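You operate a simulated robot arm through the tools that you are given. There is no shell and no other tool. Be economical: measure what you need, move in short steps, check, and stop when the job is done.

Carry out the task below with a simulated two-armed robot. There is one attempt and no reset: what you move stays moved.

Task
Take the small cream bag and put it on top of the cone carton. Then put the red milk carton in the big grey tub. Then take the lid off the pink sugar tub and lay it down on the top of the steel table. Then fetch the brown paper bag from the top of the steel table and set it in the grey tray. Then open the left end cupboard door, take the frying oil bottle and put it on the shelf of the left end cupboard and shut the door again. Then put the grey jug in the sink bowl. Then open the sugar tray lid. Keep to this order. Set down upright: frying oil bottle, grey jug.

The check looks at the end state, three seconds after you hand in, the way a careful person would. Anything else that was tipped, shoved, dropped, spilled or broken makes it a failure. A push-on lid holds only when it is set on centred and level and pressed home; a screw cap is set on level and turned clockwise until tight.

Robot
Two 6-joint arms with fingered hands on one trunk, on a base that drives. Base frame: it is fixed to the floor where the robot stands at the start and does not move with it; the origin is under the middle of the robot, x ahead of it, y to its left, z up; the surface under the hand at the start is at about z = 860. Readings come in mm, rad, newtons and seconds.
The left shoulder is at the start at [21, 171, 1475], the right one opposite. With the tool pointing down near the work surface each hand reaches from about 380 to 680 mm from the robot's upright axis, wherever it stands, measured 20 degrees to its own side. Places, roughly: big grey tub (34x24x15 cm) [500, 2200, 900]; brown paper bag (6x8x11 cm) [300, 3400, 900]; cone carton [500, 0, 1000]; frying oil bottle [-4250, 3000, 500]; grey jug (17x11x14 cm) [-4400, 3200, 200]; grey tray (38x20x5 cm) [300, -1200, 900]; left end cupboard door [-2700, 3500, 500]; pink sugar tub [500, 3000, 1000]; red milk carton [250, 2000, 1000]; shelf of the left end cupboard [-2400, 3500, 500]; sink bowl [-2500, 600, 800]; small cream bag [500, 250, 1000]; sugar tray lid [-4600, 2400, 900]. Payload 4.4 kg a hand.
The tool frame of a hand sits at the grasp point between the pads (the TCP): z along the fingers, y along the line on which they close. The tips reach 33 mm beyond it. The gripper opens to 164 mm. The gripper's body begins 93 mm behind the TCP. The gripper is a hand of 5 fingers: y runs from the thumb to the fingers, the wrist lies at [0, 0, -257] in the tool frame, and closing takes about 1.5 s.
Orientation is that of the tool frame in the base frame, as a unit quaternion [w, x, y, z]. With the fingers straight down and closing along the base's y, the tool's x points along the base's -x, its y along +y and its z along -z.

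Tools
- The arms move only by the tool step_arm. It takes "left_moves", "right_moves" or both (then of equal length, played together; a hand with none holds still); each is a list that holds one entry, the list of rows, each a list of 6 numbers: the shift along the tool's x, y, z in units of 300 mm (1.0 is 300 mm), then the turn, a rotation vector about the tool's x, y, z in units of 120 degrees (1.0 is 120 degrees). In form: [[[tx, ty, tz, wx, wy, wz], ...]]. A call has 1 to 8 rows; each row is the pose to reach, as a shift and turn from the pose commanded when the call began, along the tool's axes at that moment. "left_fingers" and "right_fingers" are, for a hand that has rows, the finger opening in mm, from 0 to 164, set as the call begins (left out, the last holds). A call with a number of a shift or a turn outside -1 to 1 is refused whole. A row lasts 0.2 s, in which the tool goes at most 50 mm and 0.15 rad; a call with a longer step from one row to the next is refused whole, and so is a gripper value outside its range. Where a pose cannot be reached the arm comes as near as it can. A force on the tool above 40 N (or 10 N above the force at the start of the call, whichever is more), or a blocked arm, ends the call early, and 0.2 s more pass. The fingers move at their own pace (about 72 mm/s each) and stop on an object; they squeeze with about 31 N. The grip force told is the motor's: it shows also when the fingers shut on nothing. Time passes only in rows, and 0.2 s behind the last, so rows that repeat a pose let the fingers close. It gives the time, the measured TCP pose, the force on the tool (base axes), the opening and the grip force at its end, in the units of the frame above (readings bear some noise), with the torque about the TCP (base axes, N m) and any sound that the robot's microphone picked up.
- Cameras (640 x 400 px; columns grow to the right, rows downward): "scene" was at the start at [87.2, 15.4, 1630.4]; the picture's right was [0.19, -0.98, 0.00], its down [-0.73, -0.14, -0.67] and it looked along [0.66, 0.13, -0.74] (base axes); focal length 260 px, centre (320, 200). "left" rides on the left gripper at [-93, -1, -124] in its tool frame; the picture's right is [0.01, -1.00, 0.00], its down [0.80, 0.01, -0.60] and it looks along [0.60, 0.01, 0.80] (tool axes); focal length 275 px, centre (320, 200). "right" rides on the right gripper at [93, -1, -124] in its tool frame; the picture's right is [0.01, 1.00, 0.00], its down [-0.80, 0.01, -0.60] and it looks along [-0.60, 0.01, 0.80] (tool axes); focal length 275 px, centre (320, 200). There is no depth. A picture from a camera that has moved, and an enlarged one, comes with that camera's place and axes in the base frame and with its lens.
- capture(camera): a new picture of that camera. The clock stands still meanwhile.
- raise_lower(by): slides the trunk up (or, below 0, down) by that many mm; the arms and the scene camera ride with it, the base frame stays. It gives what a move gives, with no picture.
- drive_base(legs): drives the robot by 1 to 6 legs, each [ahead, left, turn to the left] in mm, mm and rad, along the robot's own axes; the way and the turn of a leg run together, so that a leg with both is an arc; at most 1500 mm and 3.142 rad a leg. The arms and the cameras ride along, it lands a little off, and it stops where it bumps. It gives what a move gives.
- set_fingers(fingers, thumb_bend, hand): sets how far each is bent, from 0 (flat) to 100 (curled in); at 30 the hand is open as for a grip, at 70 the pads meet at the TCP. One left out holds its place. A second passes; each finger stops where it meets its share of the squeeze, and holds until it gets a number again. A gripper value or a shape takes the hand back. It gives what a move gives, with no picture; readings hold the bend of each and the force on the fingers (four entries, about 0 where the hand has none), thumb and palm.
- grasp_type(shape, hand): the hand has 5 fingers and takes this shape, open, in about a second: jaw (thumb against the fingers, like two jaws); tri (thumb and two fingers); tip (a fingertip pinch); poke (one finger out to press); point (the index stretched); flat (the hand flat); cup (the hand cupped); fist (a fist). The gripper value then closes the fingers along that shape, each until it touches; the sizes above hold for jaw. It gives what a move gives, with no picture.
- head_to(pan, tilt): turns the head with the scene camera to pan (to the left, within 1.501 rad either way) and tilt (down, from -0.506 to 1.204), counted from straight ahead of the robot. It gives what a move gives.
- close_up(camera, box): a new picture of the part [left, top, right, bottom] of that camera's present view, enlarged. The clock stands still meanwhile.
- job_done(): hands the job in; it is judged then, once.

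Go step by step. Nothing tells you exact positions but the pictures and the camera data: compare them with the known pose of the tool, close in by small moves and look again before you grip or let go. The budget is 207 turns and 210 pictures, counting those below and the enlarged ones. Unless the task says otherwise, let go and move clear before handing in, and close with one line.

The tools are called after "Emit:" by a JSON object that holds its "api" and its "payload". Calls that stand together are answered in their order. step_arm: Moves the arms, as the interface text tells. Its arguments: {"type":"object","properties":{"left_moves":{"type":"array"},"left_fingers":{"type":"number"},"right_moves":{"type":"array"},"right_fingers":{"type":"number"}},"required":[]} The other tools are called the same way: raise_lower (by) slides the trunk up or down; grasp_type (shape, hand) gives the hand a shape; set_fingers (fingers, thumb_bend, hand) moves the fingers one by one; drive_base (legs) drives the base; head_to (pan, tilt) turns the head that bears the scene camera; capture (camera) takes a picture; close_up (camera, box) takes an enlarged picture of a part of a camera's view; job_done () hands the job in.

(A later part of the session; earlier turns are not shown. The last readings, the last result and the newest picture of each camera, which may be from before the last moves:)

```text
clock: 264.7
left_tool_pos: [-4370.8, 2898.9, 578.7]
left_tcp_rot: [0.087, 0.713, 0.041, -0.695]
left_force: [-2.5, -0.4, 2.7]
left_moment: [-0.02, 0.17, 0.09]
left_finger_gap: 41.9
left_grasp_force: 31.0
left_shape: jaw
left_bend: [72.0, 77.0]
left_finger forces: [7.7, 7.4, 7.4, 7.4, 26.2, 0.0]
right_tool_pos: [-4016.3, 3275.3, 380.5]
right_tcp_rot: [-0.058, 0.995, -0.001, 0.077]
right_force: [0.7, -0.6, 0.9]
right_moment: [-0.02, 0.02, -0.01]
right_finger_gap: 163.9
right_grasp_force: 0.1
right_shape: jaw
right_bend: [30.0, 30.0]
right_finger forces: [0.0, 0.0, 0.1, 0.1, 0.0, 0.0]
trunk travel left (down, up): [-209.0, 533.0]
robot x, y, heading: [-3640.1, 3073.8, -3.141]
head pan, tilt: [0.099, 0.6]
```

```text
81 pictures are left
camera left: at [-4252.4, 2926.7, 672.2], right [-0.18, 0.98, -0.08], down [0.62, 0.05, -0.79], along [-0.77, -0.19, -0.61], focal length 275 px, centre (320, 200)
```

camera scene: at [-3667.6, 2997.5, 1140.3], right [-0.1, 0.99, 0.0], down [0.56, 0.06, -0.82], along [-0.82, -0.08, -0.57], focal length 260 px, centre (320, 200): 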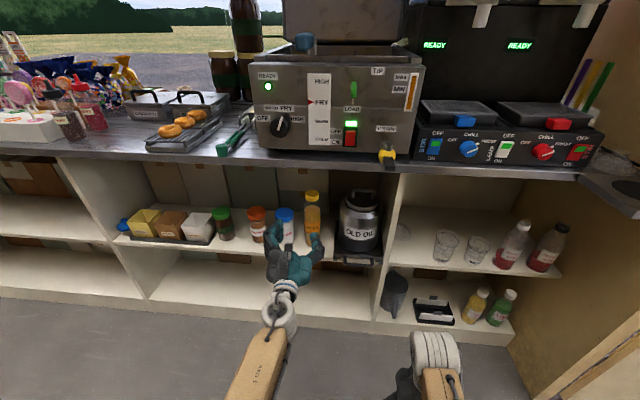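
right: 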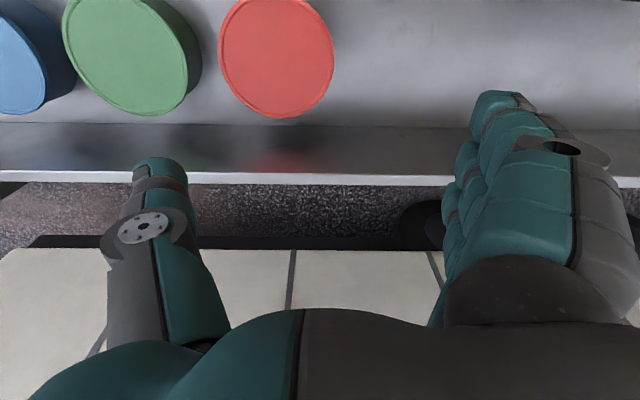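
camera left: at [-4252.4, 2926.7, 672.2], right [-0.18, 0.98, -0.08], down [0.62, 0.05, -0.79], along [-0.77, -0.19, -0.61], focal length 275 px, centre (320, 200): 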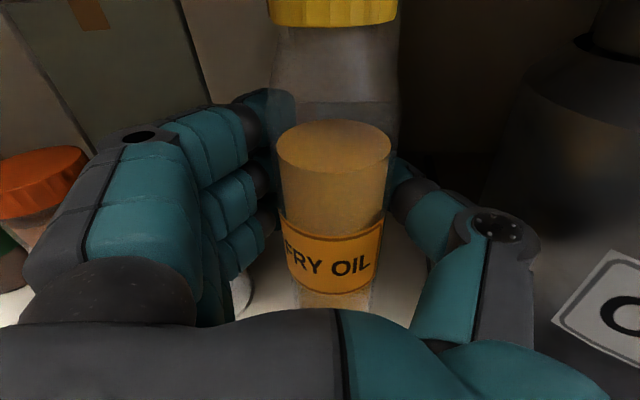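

Firm grip. Lift 35 mm with the trunk and back out.

Emit:
{"api": "raise_lower", "payload": {"by": 35}}

Emit:
{"api": "drive_base", "payload": {"legs": [[-180, 0, 0]]}}

Emit:
{"api": "capture", "payload": {"camera": "scene"}}

Emit:
{"api": "capture", "payload": {"camera": "left"}}

```text
clock: 265.5
left_tool_pos: [-4370.5, 2897.8, 611.8]
left_tcp_rot: [0.086, 0.715, 0.041, -0.692]
left_force: [-0.4, -0.1, -4.9]
left_moment: [-0.04, 0.03, -0.01]
left_finger_gap: 41.1
left_grasp_force: 30.8
left_shape: jaw
left_bend: [72.0, 77.0]
left_finger forces: [6.8, 6.9, 7.2, 7.8, 25.6, 0.1]
right_tool_pos: [-4015.8, 3274.7, 415.1]
right_tcp_rot: [-0.057, 0.995, -0.001, 0.077]
right_force: [-0.1, 0.2, -0.7]
right_moment: [0.02, -0.02, -0.02]
right_finger_gap: 164.0
right_grasp_force: 0.1
right_shape: jaw
right_bend: [30.0, 30.0]
right_finger forces: [0.1, 0.0, 0.0, 0.0, 0.0, 0.1]
trunk travel left (down, up): [-244.0, 498.0]
robot x, y, heading: [-3639.5, 3074.5, -3.135]
head pan, tilt: [0.099, 0.6]
```

```text
clock: 267.0
left_tool_pos: [-4218.5, 2895.6, 609.2]
left_tcp_rot: [0.088, 0.716, 0.04, -0.691]
left_force: [0.0, 0.0, -4.5]
left_moment: [0.0, -0.01, 0.01]
left_finger_gap: 35.6
left_grasp_force: 30.7
left_shape: jaw
left_bend: [73.0, 80.0]
left_finger forces: [7.5, 5.5, 5.1, 6.0, 25.1, 0.0]
right_tool_pos: [-3863.8, 3274.4, 415.1]
right_tcp_rot: [-0.058, 0.995, -0.001, 0.081]
right_force: [-0.3, -0.1, 0.6]
right_moment: [0.01, 0.01, -0.01]
right_finger_gap: 163.9
right_grasp_force: 0.1
right_shape: jaw
right_bend: [30.0, 30.0]
right_finger forces: [0.0, 0.1, 0.1, 0.0, 0.0, 0.0]
trunk travel left (down, up): [-244.0, 498.0]
robot x, y, heading: [-3486.0, 3072.0, -3.139]
head pan, tilt: [0.099, 0.6]
stopped in leg 1: the robot was blocked; the commanded pose is now the measured one
```

```text
80 pictures are left
camera scene: at [-3647.6, 3064.4, 1164.0], right [-0.1, 0.99, 0.0], down [0.56, 0.06, -0.82], along [-0.82, -0.08, -0.57], focal length 260 px, centre (320, 200)
```

scene: 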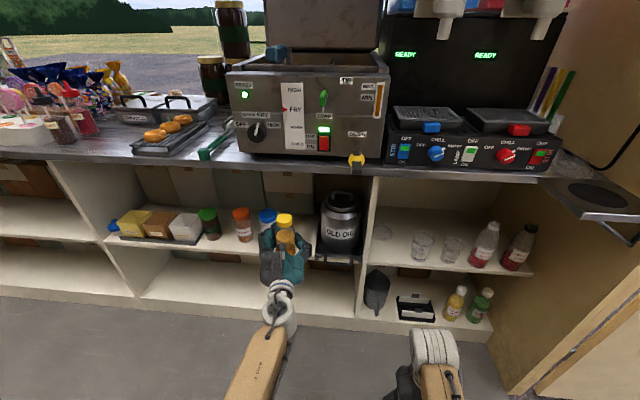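

```text
79 pictures are left
camera left: at [-4101.2, 2923.6, 704.9], right [-0.18, 0.98, -0.08], down [0.62, 0.05, -0.78], along [-0.76, -0.19, -0.62], focal length 275 px, centre (320, 200)
```

left: 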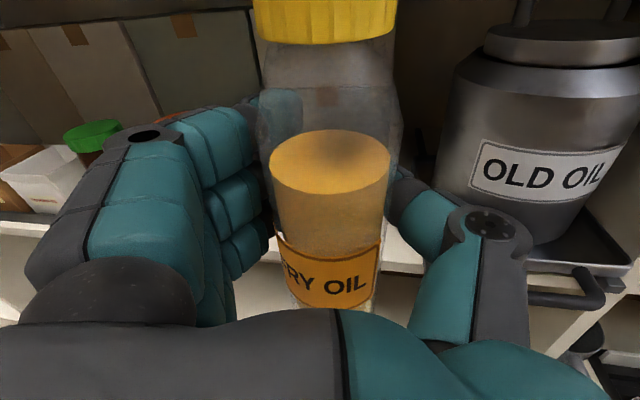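

I bumped something behind (likely the open door), and the bottle shifted a bit in the grip. Let me check it closely.

Emit:
{"api": "close_up", "payload": {"camera": "scene", "box": [230, 195, 330, 300]}}

Emit:
{"api": "head_to", "payload": {"pan": -1.5, "tilt": 0.8}}

Emit:
{"api": "capture", "payload": {"camera": "scene"}}

```text
3.81 times, centred on (280, 248) of scene
camera zoom: at [-3647.6, 3064.4, 1164.0], right [-0.1, 0.99, 0.0], down [0.56, 0.06, -0.82], along [-0.82, -0.08, -0.57], focal length 989 px, centre (472, 19)
```

zoom: 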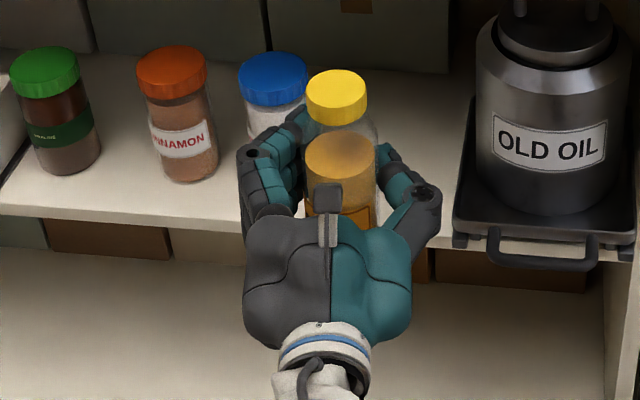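

```text
clock: 268.6
left_tool_pos: [-4218.7, 2894.5, 609.1]
left_tcp_rot: [0.086, 0.716, 0.041, -0.692]
left_force: [0.9, -0.5, -5.0]
left_moment: [-0.02, 0.03, 0.02]
left_finger_gap: 35.7
left_grasp_force: 32.0
left_shape: jaw
left_bend: [73.0, 80.0]
left_finger forces: [7.6, 5.4, 5.1, 6.0, 25.1, 0.0]
right_tool_pos: [-3862.9, 3274.2, 414.6]
right_tcp_rot: [-0.059, 0.995, -0.001, 0.08]
right_force: [-0.1, 0.4, 0.7]
right_moment: [0.02, 0.01, 0.0]
right_finger_gap: 164.2
right_grasp_force: 0.0
right_shape: jaw
right_bend: [30.0, 30.0]
right_finger forces: [0.1, 0.0, 0.1, 0.1, 0.0, 0.0]
trunk travel left (down, up): [-244.0, 498.0]
robot x, y, heading: [-3485.1, 3074.8, -3.141]
head pan, tilt: [-1.499, 0.799]
```

```text
77 pictures are left
camera scene: at [-3566.2, 3153.7, 1147.1], right [1.0, 0.07, 0.0], down [0.05, -0.71, -0.7], along [-0.05, 0.7, -0.72], focal length 260 px, centre (320, 200)
```

scene: 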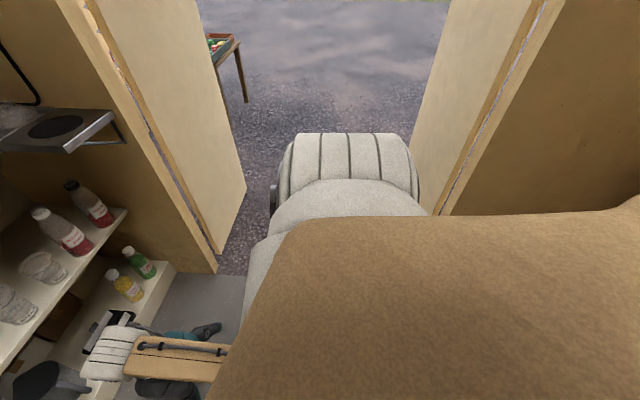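

The bottle sits upright in the grip. The open door was behind me; I'll move away along the aisle, turn in two stages, and raise the bottle above the door top.

Emit:
{"api": "drive_base", "payload": {"legs": [[0, 520, 0], [-170, 0, 0], [0, 0, 1.571], [0, -390, 0]]}}

Emit:
{"api": "head_to", "payload": {"pan": 0.2, "tilt": 0.5}}

Emit:
{"api": "capture", "payload": {"camera": "scene"}}

```text
clock: 278.7
left_tool_pos: [-3507.0, 1812.3, 610.6]
left_tcp_rot: [0.557, 0.469, 0.542, -0.419]
left_force: [0.1, -0.1, -4.8]
left_moment: [-0.06, -0.07, -0.01]
left_finger_gap: 35.5
left_grasp_force: 31.1
left_shape: jaw
left_bend: [73.0, 80.0]
left_finger forces: [6.9, 5.3, 4.9, 6.0, 23.9, 0.0]
right_tool_pos: [-3896.2, 2156.2, 414.3]
right_tcp_rot: [-0.098, 0.694, 0.713, 0.015]
right_force: [0.1, 0.3, 0.1]
right_moment: [0.02, 0.03, 0.0]
right_finger_gap: 164.0
right_grasp_force: 0.1
right_shape: jaw
right_bend: [30.0, 30.0]
right_finger forces: [0.1, 0.0, 0.1, 0.1, 0.0, 0.0]
trunk travel left (down, up): [-244.0, 498.0]
robot x, y, heading: [-3707.2, 2536.7, -1.539]
head pan, tilt: [-1.499, 0.799]
```

```text
clock: 280.4
left_tool_pos: [-3506.6, 1811.3, 609.1]
left_tcp_rot: [0.557, 0.469, 0.542, -0.42]
left_force: [0.0, -0.3, -5.4]
left_moment: [-0.05, -0.03, 0.01]
left_finger_gap: 35.4
left_grasp_force: 30.9
left_shape: jaw
left_bend: [73.0, 80.0]
left_finger forces: [6.9, 5.2, 4.8, 5.9, 23.8, 0.1]
right_tool_pos: [-3896.3, 2156.6, 414.5]
right_tcp_rot: [-0.098, 0.694, 0.713, 0.015]
right_force: [0.3, 0.2, -0.9]
right_moment: [0.0, 0.02, -0.02]
right_finger_gap: 164.0
right_grasp_force: 0.3
right_shape: jaw
right_bend: [30.0, 30.0]
right_finger forces: [0.0, 0.0, 0.1, 0.1, 0.0, 0.0]
trunk travel left (down, up): [-244.0, 498.0]
robot x, y, heading: [-3706.8, 2541.1, -1.542]
head pan, tilt: [0.201, 0.499]
```

```text
76 pictures are left
camera scene: at [-3684.3, 2377.6, 1172.9], right [-0.97, -0.23, 0.0], down [-0.11, 0.47, -0.88], along [0.2, -0.85, -0.48], focal length 260 px, centre (320, 200)
```

scene: 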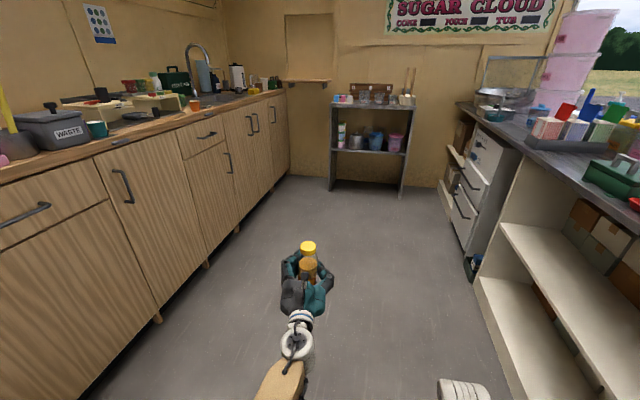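

Raise the trunk and turn to face the cupboards, then drive left over the open door.

Emit:
{"api": "raise_lower", "payload": {"by": 400}}

Emit:
{"api": "raise_lower", "payload": {"by": 50}}

Emit:
{"api": "drive_base", "payload": {"legs": [[0, 0, 1.54], [-50, 0, 0], [0, 840, 0]]}}

Emit:
{"api": "head_to", "payload": {"pan": 0.1, "tilt": 0.85}}

Emit:
{"api": "capture", "payload": {"camera": "scene"}}

```text
clock: 284.3
left_tool_pos: [-3505.6, 1803.0, 1081.1]
left_tcp_rot: [0.577, 0.446, 0.522, -0.443]
left_force: [-0.8, 0.8, -6.2]
left_moment: [-0.03, -0.03, 0.01]
left_finger_gap: 35.7
left_grasp_force: 30.7
left_shape: jaw
left_bend: [73.0, 80.0]
left_finger forces: [7.0, 5.2, 4.9, 5.8, 23.8, 0.0]
right_tool_pos: [-3896.3, 2155.9, 814.4]
right_tcp_rot: [-0.098, 0.694, 0.713, 0.015]
right_force: [1.0, 0.3, -0.4]
right_moment: [0.02, 0.0, 0.02]
right_finger_gap: 164.2
right_grasp_force: 0.0
right_shape: jaw
right_bend: [30.0, 30.0]
right_finger forces: [0.1, 0.0, 0.1, 0.0, 0.0, 0.1]
trunk travel left (down, up): [-644.0, 98.0]
robot x, y, heading: [-3705.2, 2537.1, -1.538]
head pan, tilt: [0.201, 0.499]
```

```text
clock: 285.2
left_tool_pos: [-3505.4, 1803.3, 1131.6]
left_tcp_rot: [0.577, 0.446, 0.522, -0.443]
left_force: [0.7, -0.4, -4.8]
left_moment: [-0.04, -0.04, 0.0]
left_finger_gap: 35.5
left_grasp_force: 30.8
left_shape: jaw
left_bend: [73.0, 80.0]
left_finger forces: [6.9, 5.3, 5.0, 6.0, 23.8, 0.0]
right_tool_pos: [-3895.0, 2156.8, 864.6]
right_tcp_rot: [-0.098, 0.694, 0.713, 0.014]
right_force: [0.0, 0.0, 0.2]
right_moment: [0.01, -0.03, -0.02]
right_finger_gap: 164.1
right_grasp_force: 0.0
right_shape: jaw
right_bend: [30.0, 30.0]
right_finger forces: [0.1, 0.0, 0.0, 0.0, 0.0, 0.0]
trunk travel left (down, up): [-694.0, 48.0]
robot x, y, heading: [-3707.3, 2539.5, -1.542]
head pan, tilt: [0.201, 0.499]
```

```text
clock: 293.9
left_tool_pos: [-3012.5, 3543.0, 1131.1]
left_tcp_rot: [0.723, -0.042, 0.685, 0.083]
left_force: [-0.8, 0.3, -4.2]
left_moment: [0.02, -0.02, 0.0]
left_finger_gap: 35.1
left_grasp_force: 31.3
left_shape: jaw
left_bend: [73.0, 80.0]
left_finger forces: [6.6, 5.4, 4.7, 5.8, 23.2, 0.0]
right_tool_pos: [-3379.7, 3166.3, 864.9]
right_tcp_rot: [-0.081, 0.006, 0.995, -0.057]
right_force: [0.7, 0.5, 1.0]
right_moment: [0.01, 0.01, -0.01]
right_finger_gap: 164.1
right_grasp_force: 0.1
right_shape: jaw
right_bend: [30.0, 30.0]
right_finger forces: [0.1, 0.0, 0.0, 0.1, 0.0, 0.0]
trunk travel left (down, up): [-694.0, 48.0]
robot x, y, heading: [-3753.4, 3369.1, -0.009]
head pan, tilt: [0.201, 0.499]
```

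```text
clock: 294.7
left_tool_pos: [-3013.0, 3543.6, 1131.1]
left_tcp_rot: [0.722, -0.041, 0.685, 0.082]
left_force: [-0.2, -0.2, -5.2]
left_moment: [-0.03, -0.04, 0.03]
left_finger_gap: 35.1
left_grasp_force: 30.9
left_shape: jaw
left_bend: [73.0, 80.0]
left_finger forces: [6.7, 5.3, 4.6, 5.9, 23.2, 0.1]
right_tool_pos: [-3381.0, 3166.2, 864.0]
right_tcp_rot: [-0.081, 0.005, 0.995, -0.058]
right_force: [-0.9, 0.4, -0.5]
right_moment: [0.0, 0.0, 0.0]
right_finger_gap: 164.2
right_grasp_force: 0.0
right_shape: jaw
right_bend: [30.0, 30.0]
right_finger forces: [0.1, 0.0, 0.0, 0.0, 0.0, 0.0]
trunk travel left (down, up): [-694.0, 48.0]
robot x, y, heading: [-3750.8, 3370.8, -0.006]
head pan, tilt: [0.099, 0.85]
```

```text
75 pictures are left
camera scene: at [-3665.1, 3378.8, 1596.2], right [0.09, -1.0, 0.0], down [-0.75, -0.07, -0.66], along [0.66, 0.06, -0.75], focal length 260 px, centre (320, 200)
```

scene: 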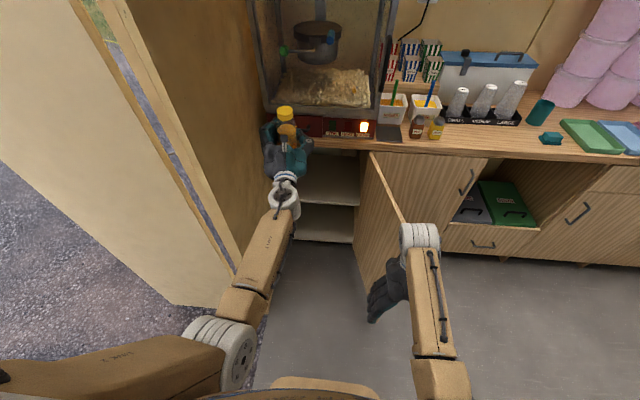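

The cupboard opening is ahead. I'll restore the hand's original pitch, tuck the right hand inward, then lower in front of the opening.

Emit:
{"api": "step_arm", "payload": {"left_moves": [[[0, 0, 0, 0, 0.019, 0], [0, 0, 0, 0, 0.0375, 0], [0, 0, 0, 0, 0.0375, 0]]], "right_moves": [[[0, 0.08, 0, 0, 0, 0], [0, 0.16, 0, 0, 0, 0], [0, 0.22, 0, 0, 0, 0]]], "right_fingers": 20}}

Emit:
{"api": "raise_lower", "payload": {"by": -400}}

Emit:
{"api": "capture", "payload": {"camera": "scene"}}

Emit:
{"api": "capture", "payload": {"camera": "left"}}

```text
clock: 295.7
left_tool_pos: [-3011.9, 3547.3, 1128.1]
left_tcp_rot: [0.694, -0.043, 0.714, 0.085]
left_force: [-0.3, 0.5, -4.5]
left_moment: [0.05, -0.05, 0.01]
left_finger_gap: 35.3
left_grasp_force: 31.1
left_shape: jaw
left_bend: [73.0, 80.0]
left_finger forces: [6.5, 5.4, 4.8, 5.9, 23.2, 0.0]
right_tool_pos: [-3380.9, 3142.5, 847.4]
right_tcp_rot: [-0.083, 0.02, 0.988, -0.125]
right_force: [0.1, -0.5, 0.8]
right_moment: [0.02, 0.03, 0.01]
right_finger_gap: 28.8
right_grasp_force: 0.0
right_shape: jaw
right_bend: [73.0, 75.0]
right_finger forces: [0.0, 0.0, 0.0, 0.1, 0.0, 0.0]
trunk travel left (down, up): [-694.0, 48.0]
robot x, y, heading: [-3756.2, 3374.5, -0.008]
head pan, tilt: [0.099, 0.85]
stopped in row 3 (right hand): the arm was blocked; the commanded pose is now the measured one
```

```text
clock: 299.5
left_tool_pos: [-3013.2, 3546.7, 730.7]
left_tcp_rot: [0.695, -0.041, 0.713, 0.083]
left_force: [0.5, 0.3, -4.8]
left_moment: [0.04, -0.05, -0.01]
left_finger_gap: 35.2
left_grasp_force: 30.9
left_shape: jaw
left_bend: [73.0, 80.0]
left_finger forces: [6.5, 5.5, 4.9, 5.8, 23.3, 0.0]
right_tool_pos: [-3384.4, 3136.4, 446.0]
right_tcp_rot: [-0.084, 0.021, 0.988, -0.13]
right_force: [-0.9, -0.2, 0.0]
right_moment: [0.02, 0.03, -0.01]
right_finger_gap: 20.4
right_grasp_force: 0.1
right_shape: jaw
right_bend: [72.0, 74.0]
right_finger forces: [0.0, 0.1, 0.0, 0.0, 0.0, 0.0]
trunk travel left (down, up): [-294.0, 448.0]
robot x, y, heading: [-3752.4, 3369.9, -0.004]
head pan, tilt: [0.099, 0.85]
```

```text
74 pictures are left
camera scene: at [-3621.1, 3378.3, 1194.2], right [0.09, -1.0, 0.0], down [-0.75, -0.07, -0.66], along [0.66, 0.06, -0.75], focal length 260 px, centre (320, 200)
```

scene: 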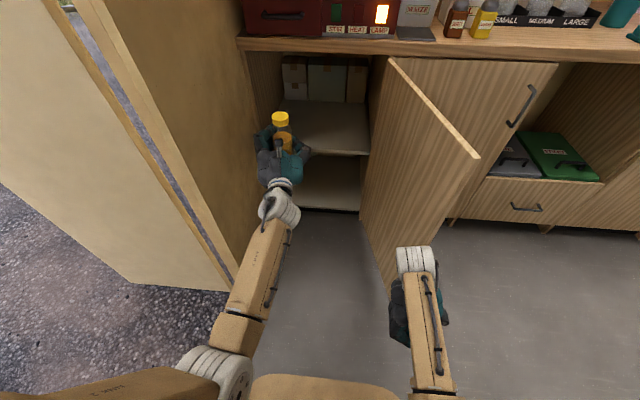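

```text
73 pictures are left
camera left: at [-3131.7, 3518.4, 825.8], right [0.18, -0.98, -0.07], down [-0.62, -0.05, -0.79], along [0.77, 0.18, -0.61], focal length 275 px, centre (320, 200)
```

left: 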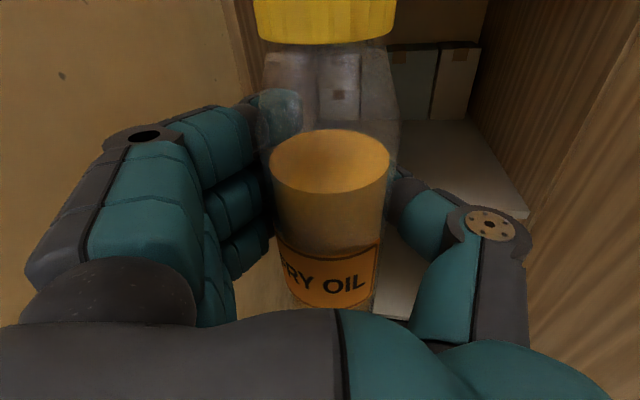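

The right hand would meet the door edge going straight in. Turning the base 15° right and shifting left gives clearance for the right arm.

Emit:
{"api": "drive_base", "payload": {"legs": [[0, 0, -0.258], [-78, 211, 0]]}}

Emit:
{"api": "capture", "payload": {"camera": "scene"}}

Emit:
{"api": "capture", "payload": {"camera": "left"}}

```text
clock: 302.1
left_tool_pos: [-3013.4, 3582.9, 732.1]
left_tcp_rot: [0.7, 0.049, 0.712, -0.005]
left_force: [0.9, 0.6, -5.1]
left_moment: [0.03, -0.06, -0.01]
left_finger_gap: 34.9
left_grasp_force: 30.9
left_shape: jaw
left_bend: [73.0, 80.0]
left_finger forces: [6.6, 5.3, 4.8, 6.0, 23.3, 0.1]
right_tool_pos: [-3474.6, 3278.7, 447.9]
right_tcp_rot: [-0.099, 0.146, 0.977, -0.117]
right_force: [-0.2, -0.1, -0.3]
right_moment: [-0.02, 0.02, 0.0]
right_finger_gap: 20.2
right_grasp_force: 0.1
right_shape: jaw
right_bend: [72.0, 74.0]
right_finger forces: [0.1, 0.0, 0.0, 0.0, 0.1, 0.1]
trunk travel left (down, up): [-294.0, 448.0]
robot x, y, heading: [-3772.0, 3599.3, -0.261]
head pan, tilt: [0.099, 0.85]
```

```text
72 pictures are left
camera scene: at [-3644.8, 3572.1, 1194.1], right [-0.16, -0.99, 0.0], down [-0.74, 0.12, -0.66], along [0.65, -0.11, -0.75], focal length 260 px, centre (320, 200)
```

scene: 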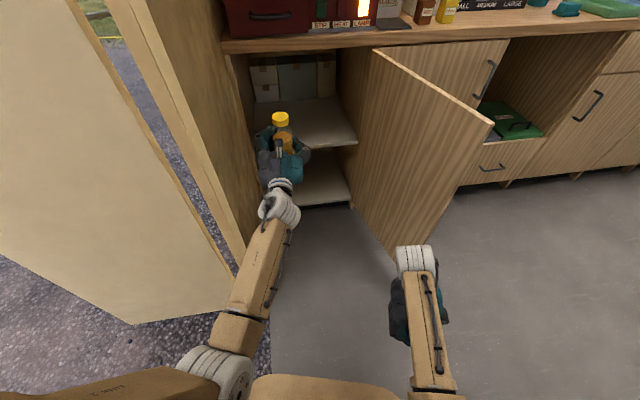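

```text
71 pictures are left
camera left: at [-3135.8, 3584.0, 825.3], right [-0.08, -0.99, -0.07], down [-0.61, 0.11, -0.79], along [0.79, -0.02, -0.61], focal length 275 px, centre (320, 200)
```

left: 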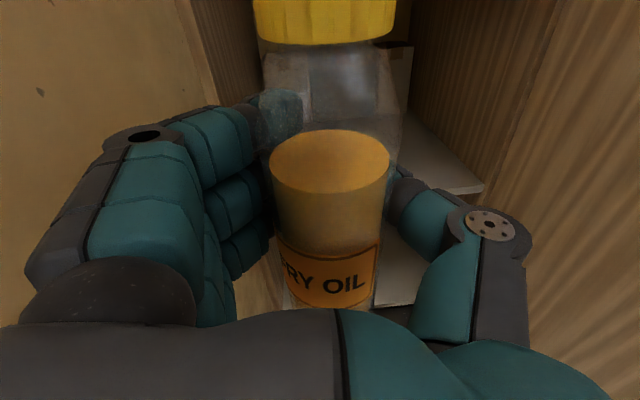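

Shelf is at about z 485, front x≈-2700, opening y≈3240–3690. Lower 70, shift right 35 and advance partway.

Emit:
{"api": "raise_lower", "payload": {"by": -70}}

Emit:
{"api": "drive_base", "payload": {"legs": [[9, -34, 0], [193, 52, 0]]}}

Emit:
{"api": "capture", "payload": {"camera": "scene"}}

Emit:
{"api": "capture", "payload": {"camera": "left"}}

```text
clock: 303.2
left_tool_pos: [-3013.1, 3581.7, 661.3]
left_tcp_rot: [0.701, 0.048, 0.712, -0.006]
left_force: [-0.5, 0.6, -5.2]
left_moment: [0.03, -0.04, 0.02]
left_finger_gap: 35.0
left_grasp_force: 30.9
left_shape: jaw
left_bend: [73.0, 80.0]
left_finger forces: [6.5, 5.4, 4.7, 5.9, 23.2, 0.0]
right_tool_pos: [-3475.7, 3276.8, 378.8]
right_tcp_rot: [-0.099, 0.147, 0.977, -0.121]
right_force: [0.4, 0.5, -1.1]
right_moment: [-0.01, -0.03, -0.01]
right_finger_gap: 20.3
right_grasp_force: 0.0
right_shape: jaw
right_bend: [72.0, 74.0]
right_finger forces: [0.0, 0.1, 0.0, 0.0, 0.0, 0.0]
trunk travel left (down, up): [-224.0, 518.0]
robot x, y, heading: [-3773.8, 3595.2, -0.263]
head pan, tilt: [0.099, 0.85]
```

```text
clock: 305.2
left_tool_pos: [-2812.1, 3545.9, 659.7]
left_tcp_rot: [0.7, 0.049, 0.713, -0.005]
left_force: [-0.1, -0.7, -4.8]
left_moment: [0.0, -0.05, -0.01]
left_finger_gap: 35.3
left_grasp_force: 31.3
left_shape: jaw
left_bend: [73.0, 80.0]
left_finger forces: [6.5, 5.4, 4.8, 5.8, 23.2, 0.1]
right_tool_pos: [-3274.7, 3240.0, 378.9]
right_tcp_rot: [-0.098, 0.147, 0.977, -0.122]
right_force: [-0.5, 0.8, 0.1]
right_moment: [-0.04, 0.02, 0.0]
right_finger_gap: 20.7
right_grasp_force: 0.1
right_shape: jaw
right_bend: [72.0, 74.0]
right_finger forces: [0.1, 0.0, 0.0, 0.0, 0.1, 0.1]
trunk travel left (down, up): [-224.0, 518.0]
robot x, y, heading: [-3575.4, 3564.9, -0.264]
head pan, tilt: [0.099, 0.85]
```

```text
70 pictures are left
camera scene: at [-3422.7, 3530.5, 1122.4], right [-0.16, -0.99, 0.0], down [-0.74, 0.12, -0.66], along [0.65, -0.11, -0.75], focal length 260 px, centre (320, 200)
```

scene: 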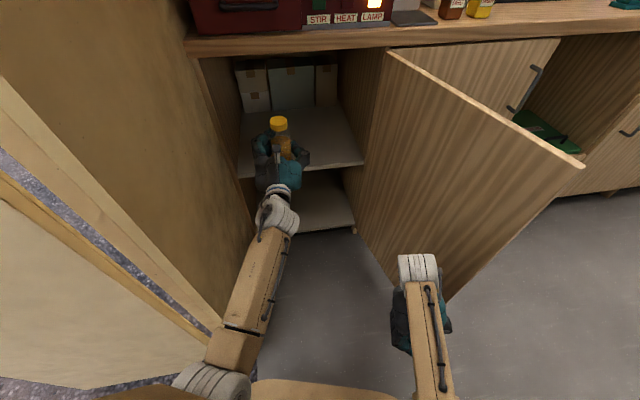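

```text
69 pictures are left
camera left: at [-2935.7, 3547.8, 755.1], right [-0.08, -0.99, -0.07], down [-0.61, 0.11, -0.79], along [0.79, -0.02, -0.61], focal length 275 px, centre (320, 200)
```

left: 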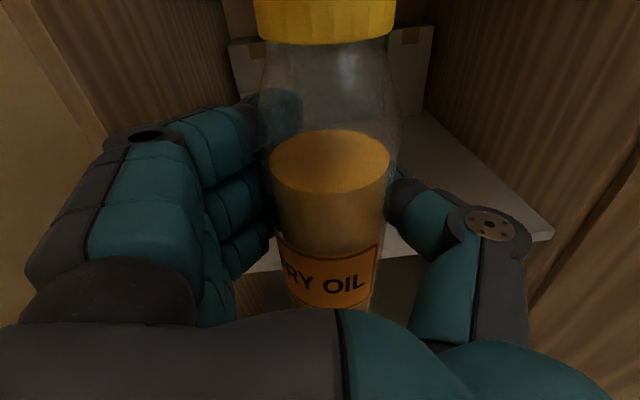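

Clear so far. Advance another 165 mm into the cupboard.

Emit:
{"api": "drive_base", "payload": {"legs": [[159, 45, 0]]}}

Emit:
{"api": "capture", "payload": {"camera": "scene"}}

Emit:
{"api": "capture", "payload": {"camera": "left"}}

```text
clock: 306.7
left_tool_pos: [-2648.2, 3532.3, 664.0]
left_tcp_rot: [0.701, 0.051, 0.711, -0.005]
left_force: [-0.6, -1.4, -6.4]
left_moment: [0.02, -0.1, 0.04]
left_finger_gap: 35.0
left_grasp_force: 30.9
left_shape: jaw
left_bend: [73.0, 80.0]
left_finger forces: [6.6, 5.6, 4.7, 6.0, 24.6, 0.0]
right_tool_pos: [-3109.0, 3227.5, 377.5]
right_tcp_rot: [-0.098, 0.147, 0.977, -0.119]
right_force: [-2.6, 0.3, -0.7]
right_moment: [-0.04, -0.11, 0.03]
right_finger_gap: 20.2
right_grasp_force: 0.1
right_shape: jaw
right_bend: [72.0, 74.0]
right_finger forces: [0.1, 0.0, 0.1, 0.0, 0.0, 0.0]
trunk travel left (down, up): [-224.0, 518.0]
robot x, y, heading: [-3409.2, 3553.7, -0.265]
head pan, tilt: [0.099, 0.85]
```

```text
68 pictures are left
camera scene: at [-3259.4, 3515.1, 1123.1], right [-0.16, -0.99, 0.0], down [-0.74, 0.13, -0.66], along [0.65, -0.1, -0.75], focal length 260 px, centre (320, 200)
```

scene: 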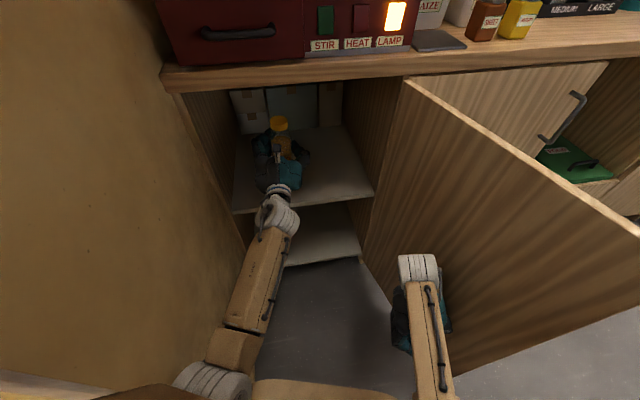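

```text
67 pictures are left
camera left: at [-2771.1, 3533.5, 757.7], right [-0.08, -0.99, -0.08], down [-0.61, 0.11, -0.79], along [0.79, -0.02, -0.61], focal length 275 px, centre (320, 200)
```

left: 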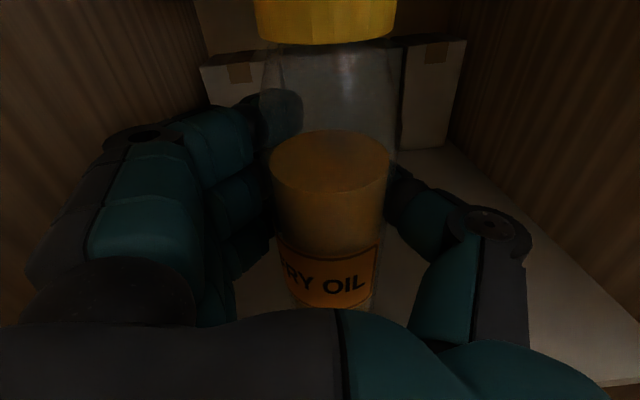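

Inside. Lower with the trunk until contact.

Emit:
{"api": "raise_lower", "payload": {"by": -38}}

Emit:
{"api": "raise_lower", "payload": {"by": -6}}

Emit:
{"api": "capture", "payload": {"camera": "left"}}

```text
clock: 307.5
left_tool_pos: [-2650.7, 3532.9, 627.1]
left_tcp_rot: [0.701, 0.05, 0.711, -0.005]
left_force: [0.7, -0.1, -4.9]
left_moment: [0.05, -0.06, -0.03]
left_finger_gap: 35.0
left_grasp_force: 31.5
left_shape: jaw
left_bend: [73.0, 80.0]
left_finger forces: [6.5, 5.7, 4.9, 5.9, 23.3, 0.0]
right_tool_pos: [-3112.9, 3227.2, 341.1]
right_tcp_rot: [-0.098, 0.147, 0.977, -0.12]
right_force: [-0.5, -1.2, 0.5]
right_moment: [0.03, 0.0, -0.03]
right_finger_gap: 20.7
right_grasp_force: 0.1
right_shape: jaw
right_bend: [72.0, 74.0]
right_finger forces: [0.0, 0.1, 0.0, 0.0, 0.0, 0.0]
trunk travel left (down, up): [-186.0, 556.0]
robot x, y, heading: [-3409.0, 3550.8, -0.263]
head pan, tilt: [0.099, 0.85]
```

```text
clock: 308.1
left_tool_pos: [-2648.6, 3532.0, 630.4]
left_tcp_rot: [0.703, 0.049, 0.709, -0.006]
left_force: [-1.4, 0.1, -4.3]
left_moment: [0.01, -0.03, -0.02]
left_finger_gap: 35.1
left_grasp_force: 30.5
left_shape: jaw
left_bend: [73.0, 80.0]
left_finger forces: [6.5, 5.7, 4.9, 5.8, 23.2, 0.1]
right_tool_pos: [-3111.3, 3225.7, 339.2]
right_tcp_rot: [-0.095, 0.148, 0.977, -0.12]
right_force: [0.3, -0.2, 0.1]
right_moment: [-0.02, 0.03, 0.01]
right_finger_gap: 20.5
right_grasp_force: 0.1
right_shape: jaw
right_bend: [72.0, 74.0]
right_finger forces: [0.1, 0.0, 0.0, 0.0, 0.1, 0.0]
trunk travel left (down, up): [-180.0, 562.0]
robot x, y, heading: [-3408.0, 3551.8, -0.267]
head pan, tilt: [0.099, 0.85]
```

```text
66 pictures are left
camera left: at [-2773.3, 3534.0, 723.7], right [-0.08, -0.99, -0.07], down [-0.6, 0.11, -0.79], along [0.8, -0.02, -0.61], focal length 275 px, centre (320, 200)
```

left: 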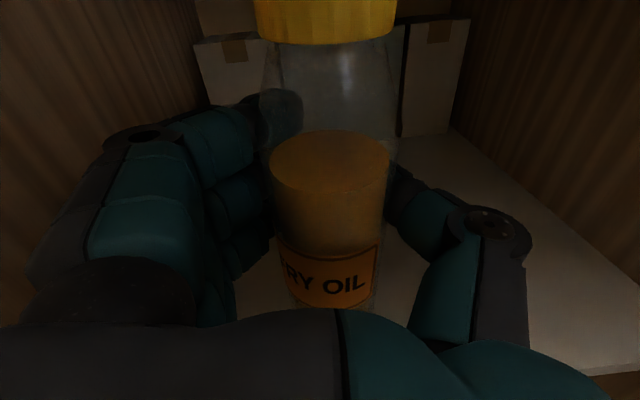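

Not yet in contact. I'll use the arm for the last millimetres.

Emit:
{"api": "step_arm", "payload": {"left_moves": [[[0.02, 0, 0, 0, 0.003, 0], [0.035, 0, 0, 0, 0.005, 0], [0.035, 0, 0, 0, 0.005, 0]]]}}

Emit:
{"api": "close_up", "payload": {"camera": "scene", "box": [220, 80, 380, 220]}}

```text
clock: 308.9
left_tool_pos: [-2650.0, 3529.8, 619.1]
left_tcp_rot: [0.699, 0.05, 0.713, -0.006]
left_force: [-0.5, -0.3, -5.5]
left_moment: [0.01, -0.05, -0.01]
left_finger_gap: 34.9
left_grasp_force: 31.0
left_shape: jaw
left_bend: [73.0, 80.0]
left_finger forces: [6.6, 5.8, 4.9, 5.9, 23.2, 0.1]
right_tool_pos: [-3110.8, 3226.7, 340.7]
right_tcp_rot: [-0.096, 0.147, 0.977, -0.12]
right_force: [0.1, 0.8, 0.8]
right_moment: [0.0, 0.01, 0.0]
right_finger_gap: 20.4
right_grasp_force: 0.1
right_shape: jaw
right_bend: [72.0, 74.0]
right_finger forces: [0.0, 0.0, 0.0, 0.0, 0.1, 0.0]
trunk travel left (down, up): [-180.0, 562.0]
robot x, y, heading: [-3408.8, 3552.7, -0.263]
head pan, tilt: [0.099, 0.85]
```

```text
2.86 times, centred on (300, 150) of scene
camera zoom: at [-3247.0, 3511.1, 1083.4], right [-0.16, -0.99, -0.01], down [-0.74, 0.13, -0.66], along [0.65, -0.1, -0.75], focal length 742 px, centre (377, 343)
```

zoom: 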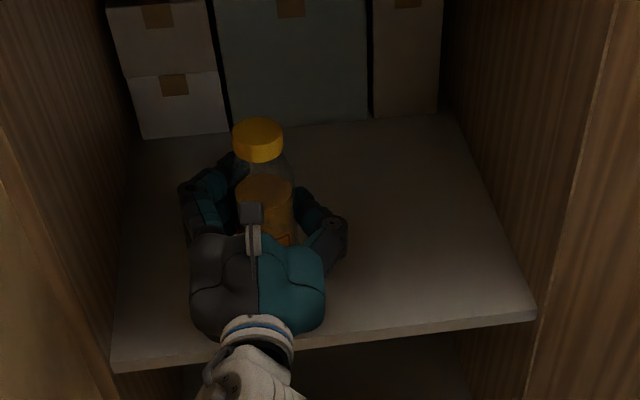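

Emit:
{"api": "step_arm", "payload": {"left_moves": [[[0.015, 0, 0, 0, 0, 0], [0.03, 0, 0, 0, 0, 0], [0.03, 0, 0, 0, 0, 0]]]}}

Emit:
{"api": "step_arm", "payload": {"left_moves": [[[0.01, 0, 0, 0, 0, 0], [0.02, 0, 0, 0, 0, 0], [0.02, 0, 0, 0, 0, 0]]]}}

```text
clock: 309.7
left_tool_pos: [-2650.0, 3530.5, 609.4]
left_tcp_rot: [0.699, 0.05, 0.713, -0.007]
left_force: [-0.1, 0.3, -3.9]
left_moment: [0.02, -0.05, 0.0]
left_finger_gap: 34.8
left_grasp_force: 31.2
left_shape: jaw
left_bend: [73.0, 80.0]
left_finger forces: [6.5, 5.8, 4.9, 6.0, 23.1, 0.0]
right_tool_pos: [-3109.3, 3225.6, 339.1]
right_tcp_rot: [-0.094, 0.148, 0.977, -0.119]
right_force: [0.2, -0.2, -0.3]
right_moment: [0.03, 0.0, -0.03]
right_finger_gap: 20.6
right_grasp_force: 0.0
right_shape: jaw
right_bend: [72.0, 74.0]
right_finger forces: [0.0, 0.0, 0.0, 0.0, 0.0, 0.0]
trunk travel left (down, up): [-180.0, 562.0]
robot x, y, heading: [-3405.6, 3553.1, -0.269]
head pan, tilt: [0.099, 0.85]
```

```text
clock: 310.5
left_tool_pos: [-2648.9, 3530.0, 604.1]
left_tcp_rot: [0.699, 0.05, 0.713, -0.007]
left_force: [-0.2, 0.3, -5.2]
left_moment: [0.04, -0.05, -0.01]
left_finger_gap: 35.3
left_grasp_force: 31.2
left_shape: jaw
left_bend: [73.0, 80.0]
left_finger forces: [6.4, 5.7, 5.0, 5.9, 23.1, 0.0]
right_tool_pos: [-3107.0, 3225.6, 340.6]
right_tcp_rot: [-0.094, 0.147, 0.977, -0.12]
right_force: [0.7, 0.1, -0.2]
right_moment: [0.01, -0.01, 0.0]
right_finger_gap: 20.4
right_grasp_force: 0.1
right_shape: jaw
right_bend: [72.0, 74.0]
right_finger forces: [0.1, 0.1, 0.0, 0.0, 0.0, 0.0]
trunk travel left (down, up): [-180.0, 562.0]
robot x, y, heading: [-3406.8, 3553.2, -0.263]
head pan, tilt: [0.099, 0.85]
```

Emit:
{"api": "step_arm", "payload": {"left_moves": [[[0.01, 0, 0, 0, 0, 0], [0.02, 0, 0, 0, 0, 0], [0.02, 0, 0, 0, 0, 0]]]}}

Emit:
{"api": "capture", "payload": {"camera": "left"}}

```text
clock: 311.3
left_tool_pos: [-2649.0, 3530.0, 599.7]
left_tcp_rot: [0.7, 0.05, 0.713, -0.008]
left_force: [0.9, 0.2, 3.7]
left_moment: [-0.07, 0.05, -0.03]
left_finger_gap: 34.9
left_grasp_force: 30.6
left_shape: jaw
left_bend: [73.0, 80.0]
left_finger forces: [7.4, 6.0, 4.8, 5.4, 22.9, 0.1]
right_tool_pos: [-3107.1, 3225.2, 340.4]
right_tcp_rot: [-0.093, 0.148, 0.977, -0.119]
right_force: [-1.0, 0.9, 0.3]
right_moment: [0.01, 0.01, -0.02]
right_finger_gap: 20.3
right_grasp_force: 0.1
right_shape: jaw
right_bend: [72.0, 74.0]
right_finger forces: [0.1, 0.0, 0.1, 0.0, 0.0, 0.0]
trunk travel left (down, up): [-180.0, 562.0]
robot x, y, heading: [-3407.1, 3555.1, -0.266]
head pan, tilt: [0.099, 0.85]
```

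```text
64 pictures are left
camera left: at [-2771.9, 3531.4, 694.1], right [-0.08, -0.99, -0.07], down [-0.61, 0.11, -0.79], along [0.79, -0.02, -0.61], focal length 275 px, centre (320, 200)
```

left: 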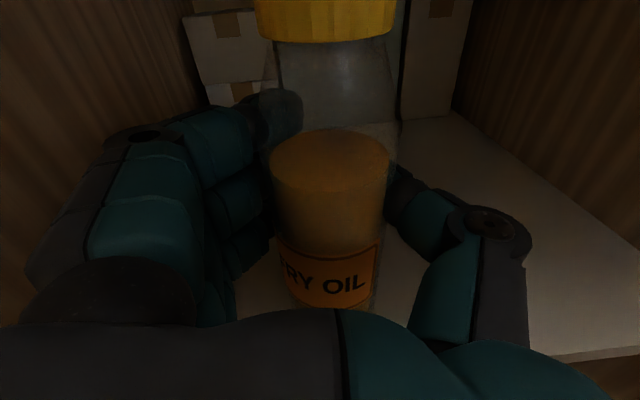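

Contact. Release gently.

Emit:
{"api": "step_arm", "payload": {"left_moves": [[[0, 0, 0, 0, 0, 0], [0, 0, 0, 0, 0, 0], [0, 0, 0, 0, 0, 0]]], "left_fingers": 60}}

Emit:
{"api": "step_arm", "payload": {"left_moves": [[[0, 0, 0, 0, 0, 0], [0, 0, 0, 0, 0, 0], [0, 0, 0, 0, 0, 0]]], "left_fingers": 84}}

Emit:
{"api": "capture", "payload": {"camera": "left"}}

```text
clock: 312.1
left_tool_pos: [-2649.0, 3528.9, 598.5]
left_tcp_rot: [0.699, 0.05, 0.714, -0.008]
left_force: [-0.2, 0.7, 0.0]
left_moment: [-0.02, 0.0, -0.02]
left_finger_gap: 59.2
left_grasp_force: 0.1
left_shape: jaw
left_bend: [73.0, 76.0]
left_finger forces: [0.0, 0.0, 0.0, 0.1, 0.0, 0.1]
right_tool_pos: [-3106.7, 3224.9, 340.3]
right_tcp_rot: [-0.094, 0.148, 0.977, -0.119]
right_force: [-1.1, 0.6, -0.6]
right_moment: [0.01, 0.03, 0.03]
right_finger_gap: 20.5
right_grasp_force: 0.1
right_shape: jaw
right_bend: [72.0, 74.0]
right_finger forces: [0.0, 0.0, 0.1, 0.0, 0.1, 0.0]
trunk travel left (down, up): [-180.0, 562.0]
robot x, y, heading: [-3411.8, 3553.7, -0.26]
head pan, tilt: [0.099, 0.85]
```

```text
clock: 312.9
left_tool_pos: [-2648.7, 3528.9, 598.4]
left_tcp_rot: [0.699, 0.049, 0.714, -0.007]
left_force: [-0.4, -0.4, -0.6]
left_moment: [0.0, -0.01, -0.02]
left_finger_gap: 83.0
left_grasp_force: 0.1
left_shape: jaw
left_bend: [72.0, 72.0]
left_finger forces: [0.0, 0.0, 0.1, 0.1, 0.0, 0.1]
right_tool_pos: [-3106.8, 3224.3, 340.5]
right_tcp_rot: [-0.093, 0.146, 0.978, -0.119]
right_force: [-0.3, 0.5, 0.4]
right_moment: [-0.02, 0.01, 0.0]
right_finger_gap: 20.4
right_grasp_force: 0.0
right_shape: jaw
right_bend: [72.0, 74.0]
right_finger forces: [0.0, 0.1, 0.0, 0.0, 0.0, 0.1]
trunk travel left (down, up): [-180.0, 562.0]
robot x, y, heading: [-3408.2, 3550.2, -0.264]
head pan, tilt: [0.099, 0.85]
```

```text
63 pictures are left
camera left: at [-2771.7, 3531.7, 692.7], right [-0.08, -0.99, -0.07], down [-0.61, 0.11, -0.78], along [0.79, -0.02, -0.62], focal length 275 px, centre (320, 200)
```

left: 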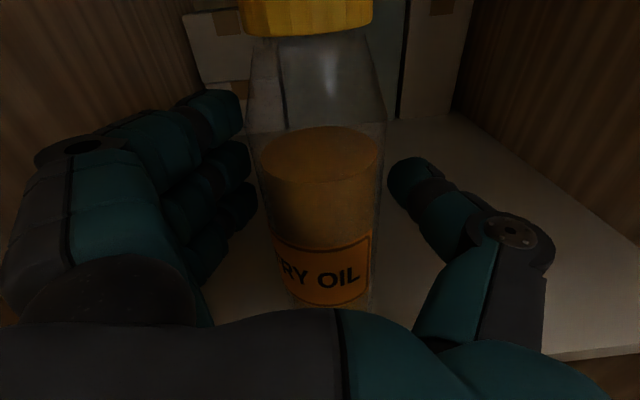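

The bottle stands free. Back out along -x.

Emit:
{"api": "drive_base", "payload": {"legs": [[-58, -17, 0]]}}

Emit:
{"api": "capture", "payload": {"camera": "left"}}

```text
clock: 313.8
left_tool_pos: [-2706.7, 3535.7, 593.9]
left_tcp_rot: [0.698, 0.048, 0.714, -0.005]
left_force: [-0.1, 0.4, 0.1]
left_moment: [-0.03, -0.02, 0.01]
left_finger_gap: 83.2
left_grasp_force: 0.2
left_shape: jaw
left_bend: [72.0, 72.0]
left_finger forces: [0.1, 0.1, 0.0, 0.0, 0.0, 0.0]
right_tool_pos: [-3165.6, 3226.5, 341.7]
right_tcp_rot: [-0.094, 0.147, 0.977, -0.122]
right_force: [0.5, 0.0, -0.3]
right_moment: [0.0, -0.01, 0.0]
right_finger_gap: 20.5
right_grasp_force: 0.0
right_shape: jaw
right_bend: [72.0, 74.0]
right_finger forces: [0.0, 0.0, 0.1, 0.0, 0.0, 0.0]
trunk travel left (down, up): [-180.0, 562.0]
robot x, y, heading: [-3470.8, 3550.0, -0.264]
head pan, tilt: [0.099, 0.85]
```

```text
62 pictures are left
camera left: at [-2828.5, 3537.7, 689.8], right [-0.08, -0.99, -0.07], down [-0.61, 0.1, -0.78], along [0.79, -0.02, -0.62], focal length 275 px, centre (320, 200)
```

left: 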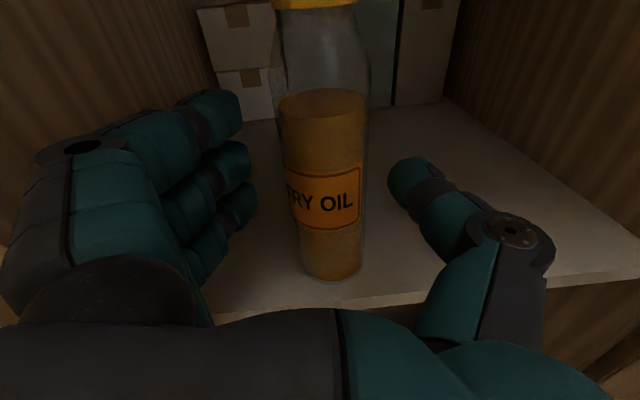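

The bottle stands upright on the shelf. Now I'll back out, raise the hands above the door, move to its right side and push it shut.

Emit:
{"api": "drive_base", "payload": {"legs": [[-222, -62, 0]]}}

Emit:
{"api": "raise_lower", "payload": {"by": 400}}

Emit:
{"api": "capture", "payload": {"camera": "scene"}}

```text
clock: 315.6
left_tool_pos: [-2939.4, 3533.1, 594.4]
left_tcp_rot: [0.698, 0.049, 0.714, -0.006]
left_force: [-0.8, -0.2, 0.0]
left_moment: [0.02, -0.01, 0.0]
left_finger_gap: 83.5
left_grasp_force: 0.0
left_shape: jaw
left_bend: [72.0, 72.0]
left_finger forces: [0.0, 0.0, 0.1, 0.1, 0.1, 0.0]
right_tool_pos: [-3398.8, 3224.3, 341.9]
right_tcp_rot: [-0.094, 0.147, 0.977, -0.122]
right_force: [0.0, -0.1, 0.3]
right_moment: [-0.02, 0.02, 0.0]
right_finger_gap: 20.6
right_grasp_force: 0.0
right_shape: jaw
right_bend: [72.0, 74.0]
right_finger forces: [0.0, 0.0, 0.0, 0.1, 0.0, 0.0]
trunk travel left (down, up): [-180.0, 562.0]
robot x, y, heading: [-3698.9, 3551.3, -0.26]
head pan, tilt: [0.099, 0.85]
```

```text
clock: 319.4
left_tool_pos: [-2940.8, 3533.0, 985.7]
left_tcp_rot: [0.696, 0.049, 0.716, -0.006]
left_force: [0.2, -0.4, -0.8]
left_moment: [-0.02, -0.01, 0.05]
left_finger_gap: 83.1
left_grasp_force: 0.0
left_shape: jaw
left_bend: [72.0, 72.0]
left_finger forces: [0.1, 0.0, 0.0, 0.1, 0.0, 0.0]
right_tool_pos: [-3401.1, 3224.8, 734.4]
right_tcp_rot: [-0.095, 0.147, 0.977, -0.121]
right_force: [0.2, 0.2, -0.5]
right_moment: [0.02, 0.02, 0.0]
right_finger_gap: 20.4
right_grasp_force: 0.0
right_shape: jaw
right_bend: [72.0, 74.0]
right_finger forces: [0.1, 0.0, 0.1, 0.1, 0.1, 0.0]
trunk travel left (down, up): [-580.0, 162.0]
robot x, y, heading: [-3701.6, 3548.0, -0.264]
head pan, tilt: [0.099, 0.85]
```

```text
61 pictures are left
camera scene: at [-3613.9, 3534.5, 1482.1], right [-0.16, -0.99, 0.0], down [-0.74, 0.12, -0.66], along [0.65, -0.11, -0.75], focal length 260 px, centre (320, 200)
```

scene: 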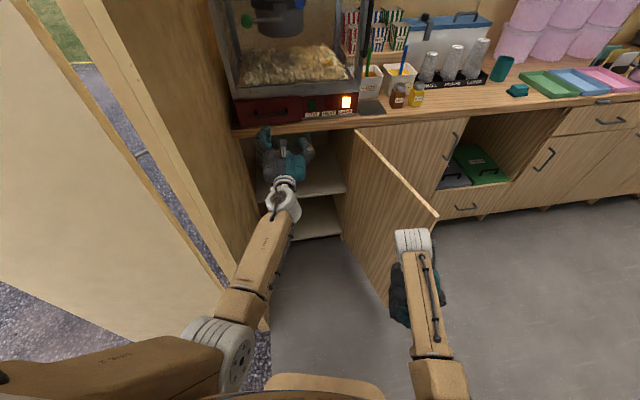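

Emit:
{"api": "raise_lower", "payload": {"by": 100}}

Emit:
{"api": "drive_base", "payload": {"legs": [[194, -724, 0], [0, 0, 0.262]]}}

Emit:
{"api": "capture", "payload": {"camera": "scene"}}

```text
clock: 320.8
left_tool_pos: [-2941.4, 3533.5, 1085.2]
left_tcp_rot: [0.696, 0.049, 0.716, -0.006]
left_force: [0.2, -0.8, -0.5]
left_moment: [0.01, -0.03, -0.01]
left_finger_gap: 83.2
left_grasp_force: 0.1
left_shape: jaw
left_bend: [72.0, 72.0]
left_finger forces: [0.1, 0.0, 0.0, 0.1, 0.0, 0.0]
right_tool_pos: [-3399.6, 3224.9, 835.0]
right_tcp_rot: [-0.097, 0.146, 0.977, -0.123]
right_force: [0.6, 0.4, 0.0]
right_moment: [0.01, 0.02, -0.01]
right_finger_gap: 20.4
right_grasp_force: 0.0
right_shape: jaw
right_bend: [72.0, 74.0]
right_finger forces: [0.0, 0.1, 0.0, 0.0, 0.1, 0.0]
trunk travel left (down, up): [-680.0, 62.0]
robot x, y, heading: [-3701.8, 3553.8, -0.265]
head pan, tilt: [0.099, 0.85]
```

```text
clock: 325.7
left_tool_pos: [-2964.4, 2971.2, 1086.2]
left_tcp_rot: [0.692, -0.045, 0.716, 0.084]
left_force: [0.1, -0.9, 0.6]
left_moment: [0.01, 0.01, -0.01]
left_finger_gap: 83.2
left_grasp_force: 0.0
left_shape: jaw
left_bend: [72.0, 72.0]
left_finger forces: [0.0, 0.0, 0.0, 0.0, 0.0, 0.0]
right_tool_pos: [-3329.5, 2554.5, 835.1]
right_tcp_rot: [-0.079, 0.019, 0.988, -0.133]
right_force: [-0.4, 0.7, -0.1]
right_moment: [-0.03, 0.01, -0.01]
right_finger_gap: 20.6
right_grasp_force: 0.2
right_shape: jaw
right_bend: [72.0, 74.0]
right_finger forces: [0.0, 0.0, 0.1, 0.0, 0.1, 0.0]
trunk travel left (down, up): [-680.0, 62.0]
robot x, y, heading: [-3702.2, 2791.8, -0.007]
head pan, tilt: [0.099, 0.85]
```

```text
60 pictures are left
camera scene: at [-3616.9, 2799.5, 1582.2], right [0.1, -1.0, 0.0], down [-0.75, -0.07, -0.66], along [0.66, 0.06, -0.75], focal length 260 px, centre (320, 200)
```

scene: 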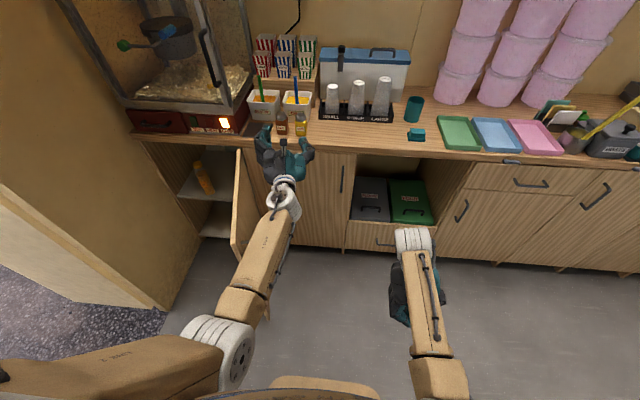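

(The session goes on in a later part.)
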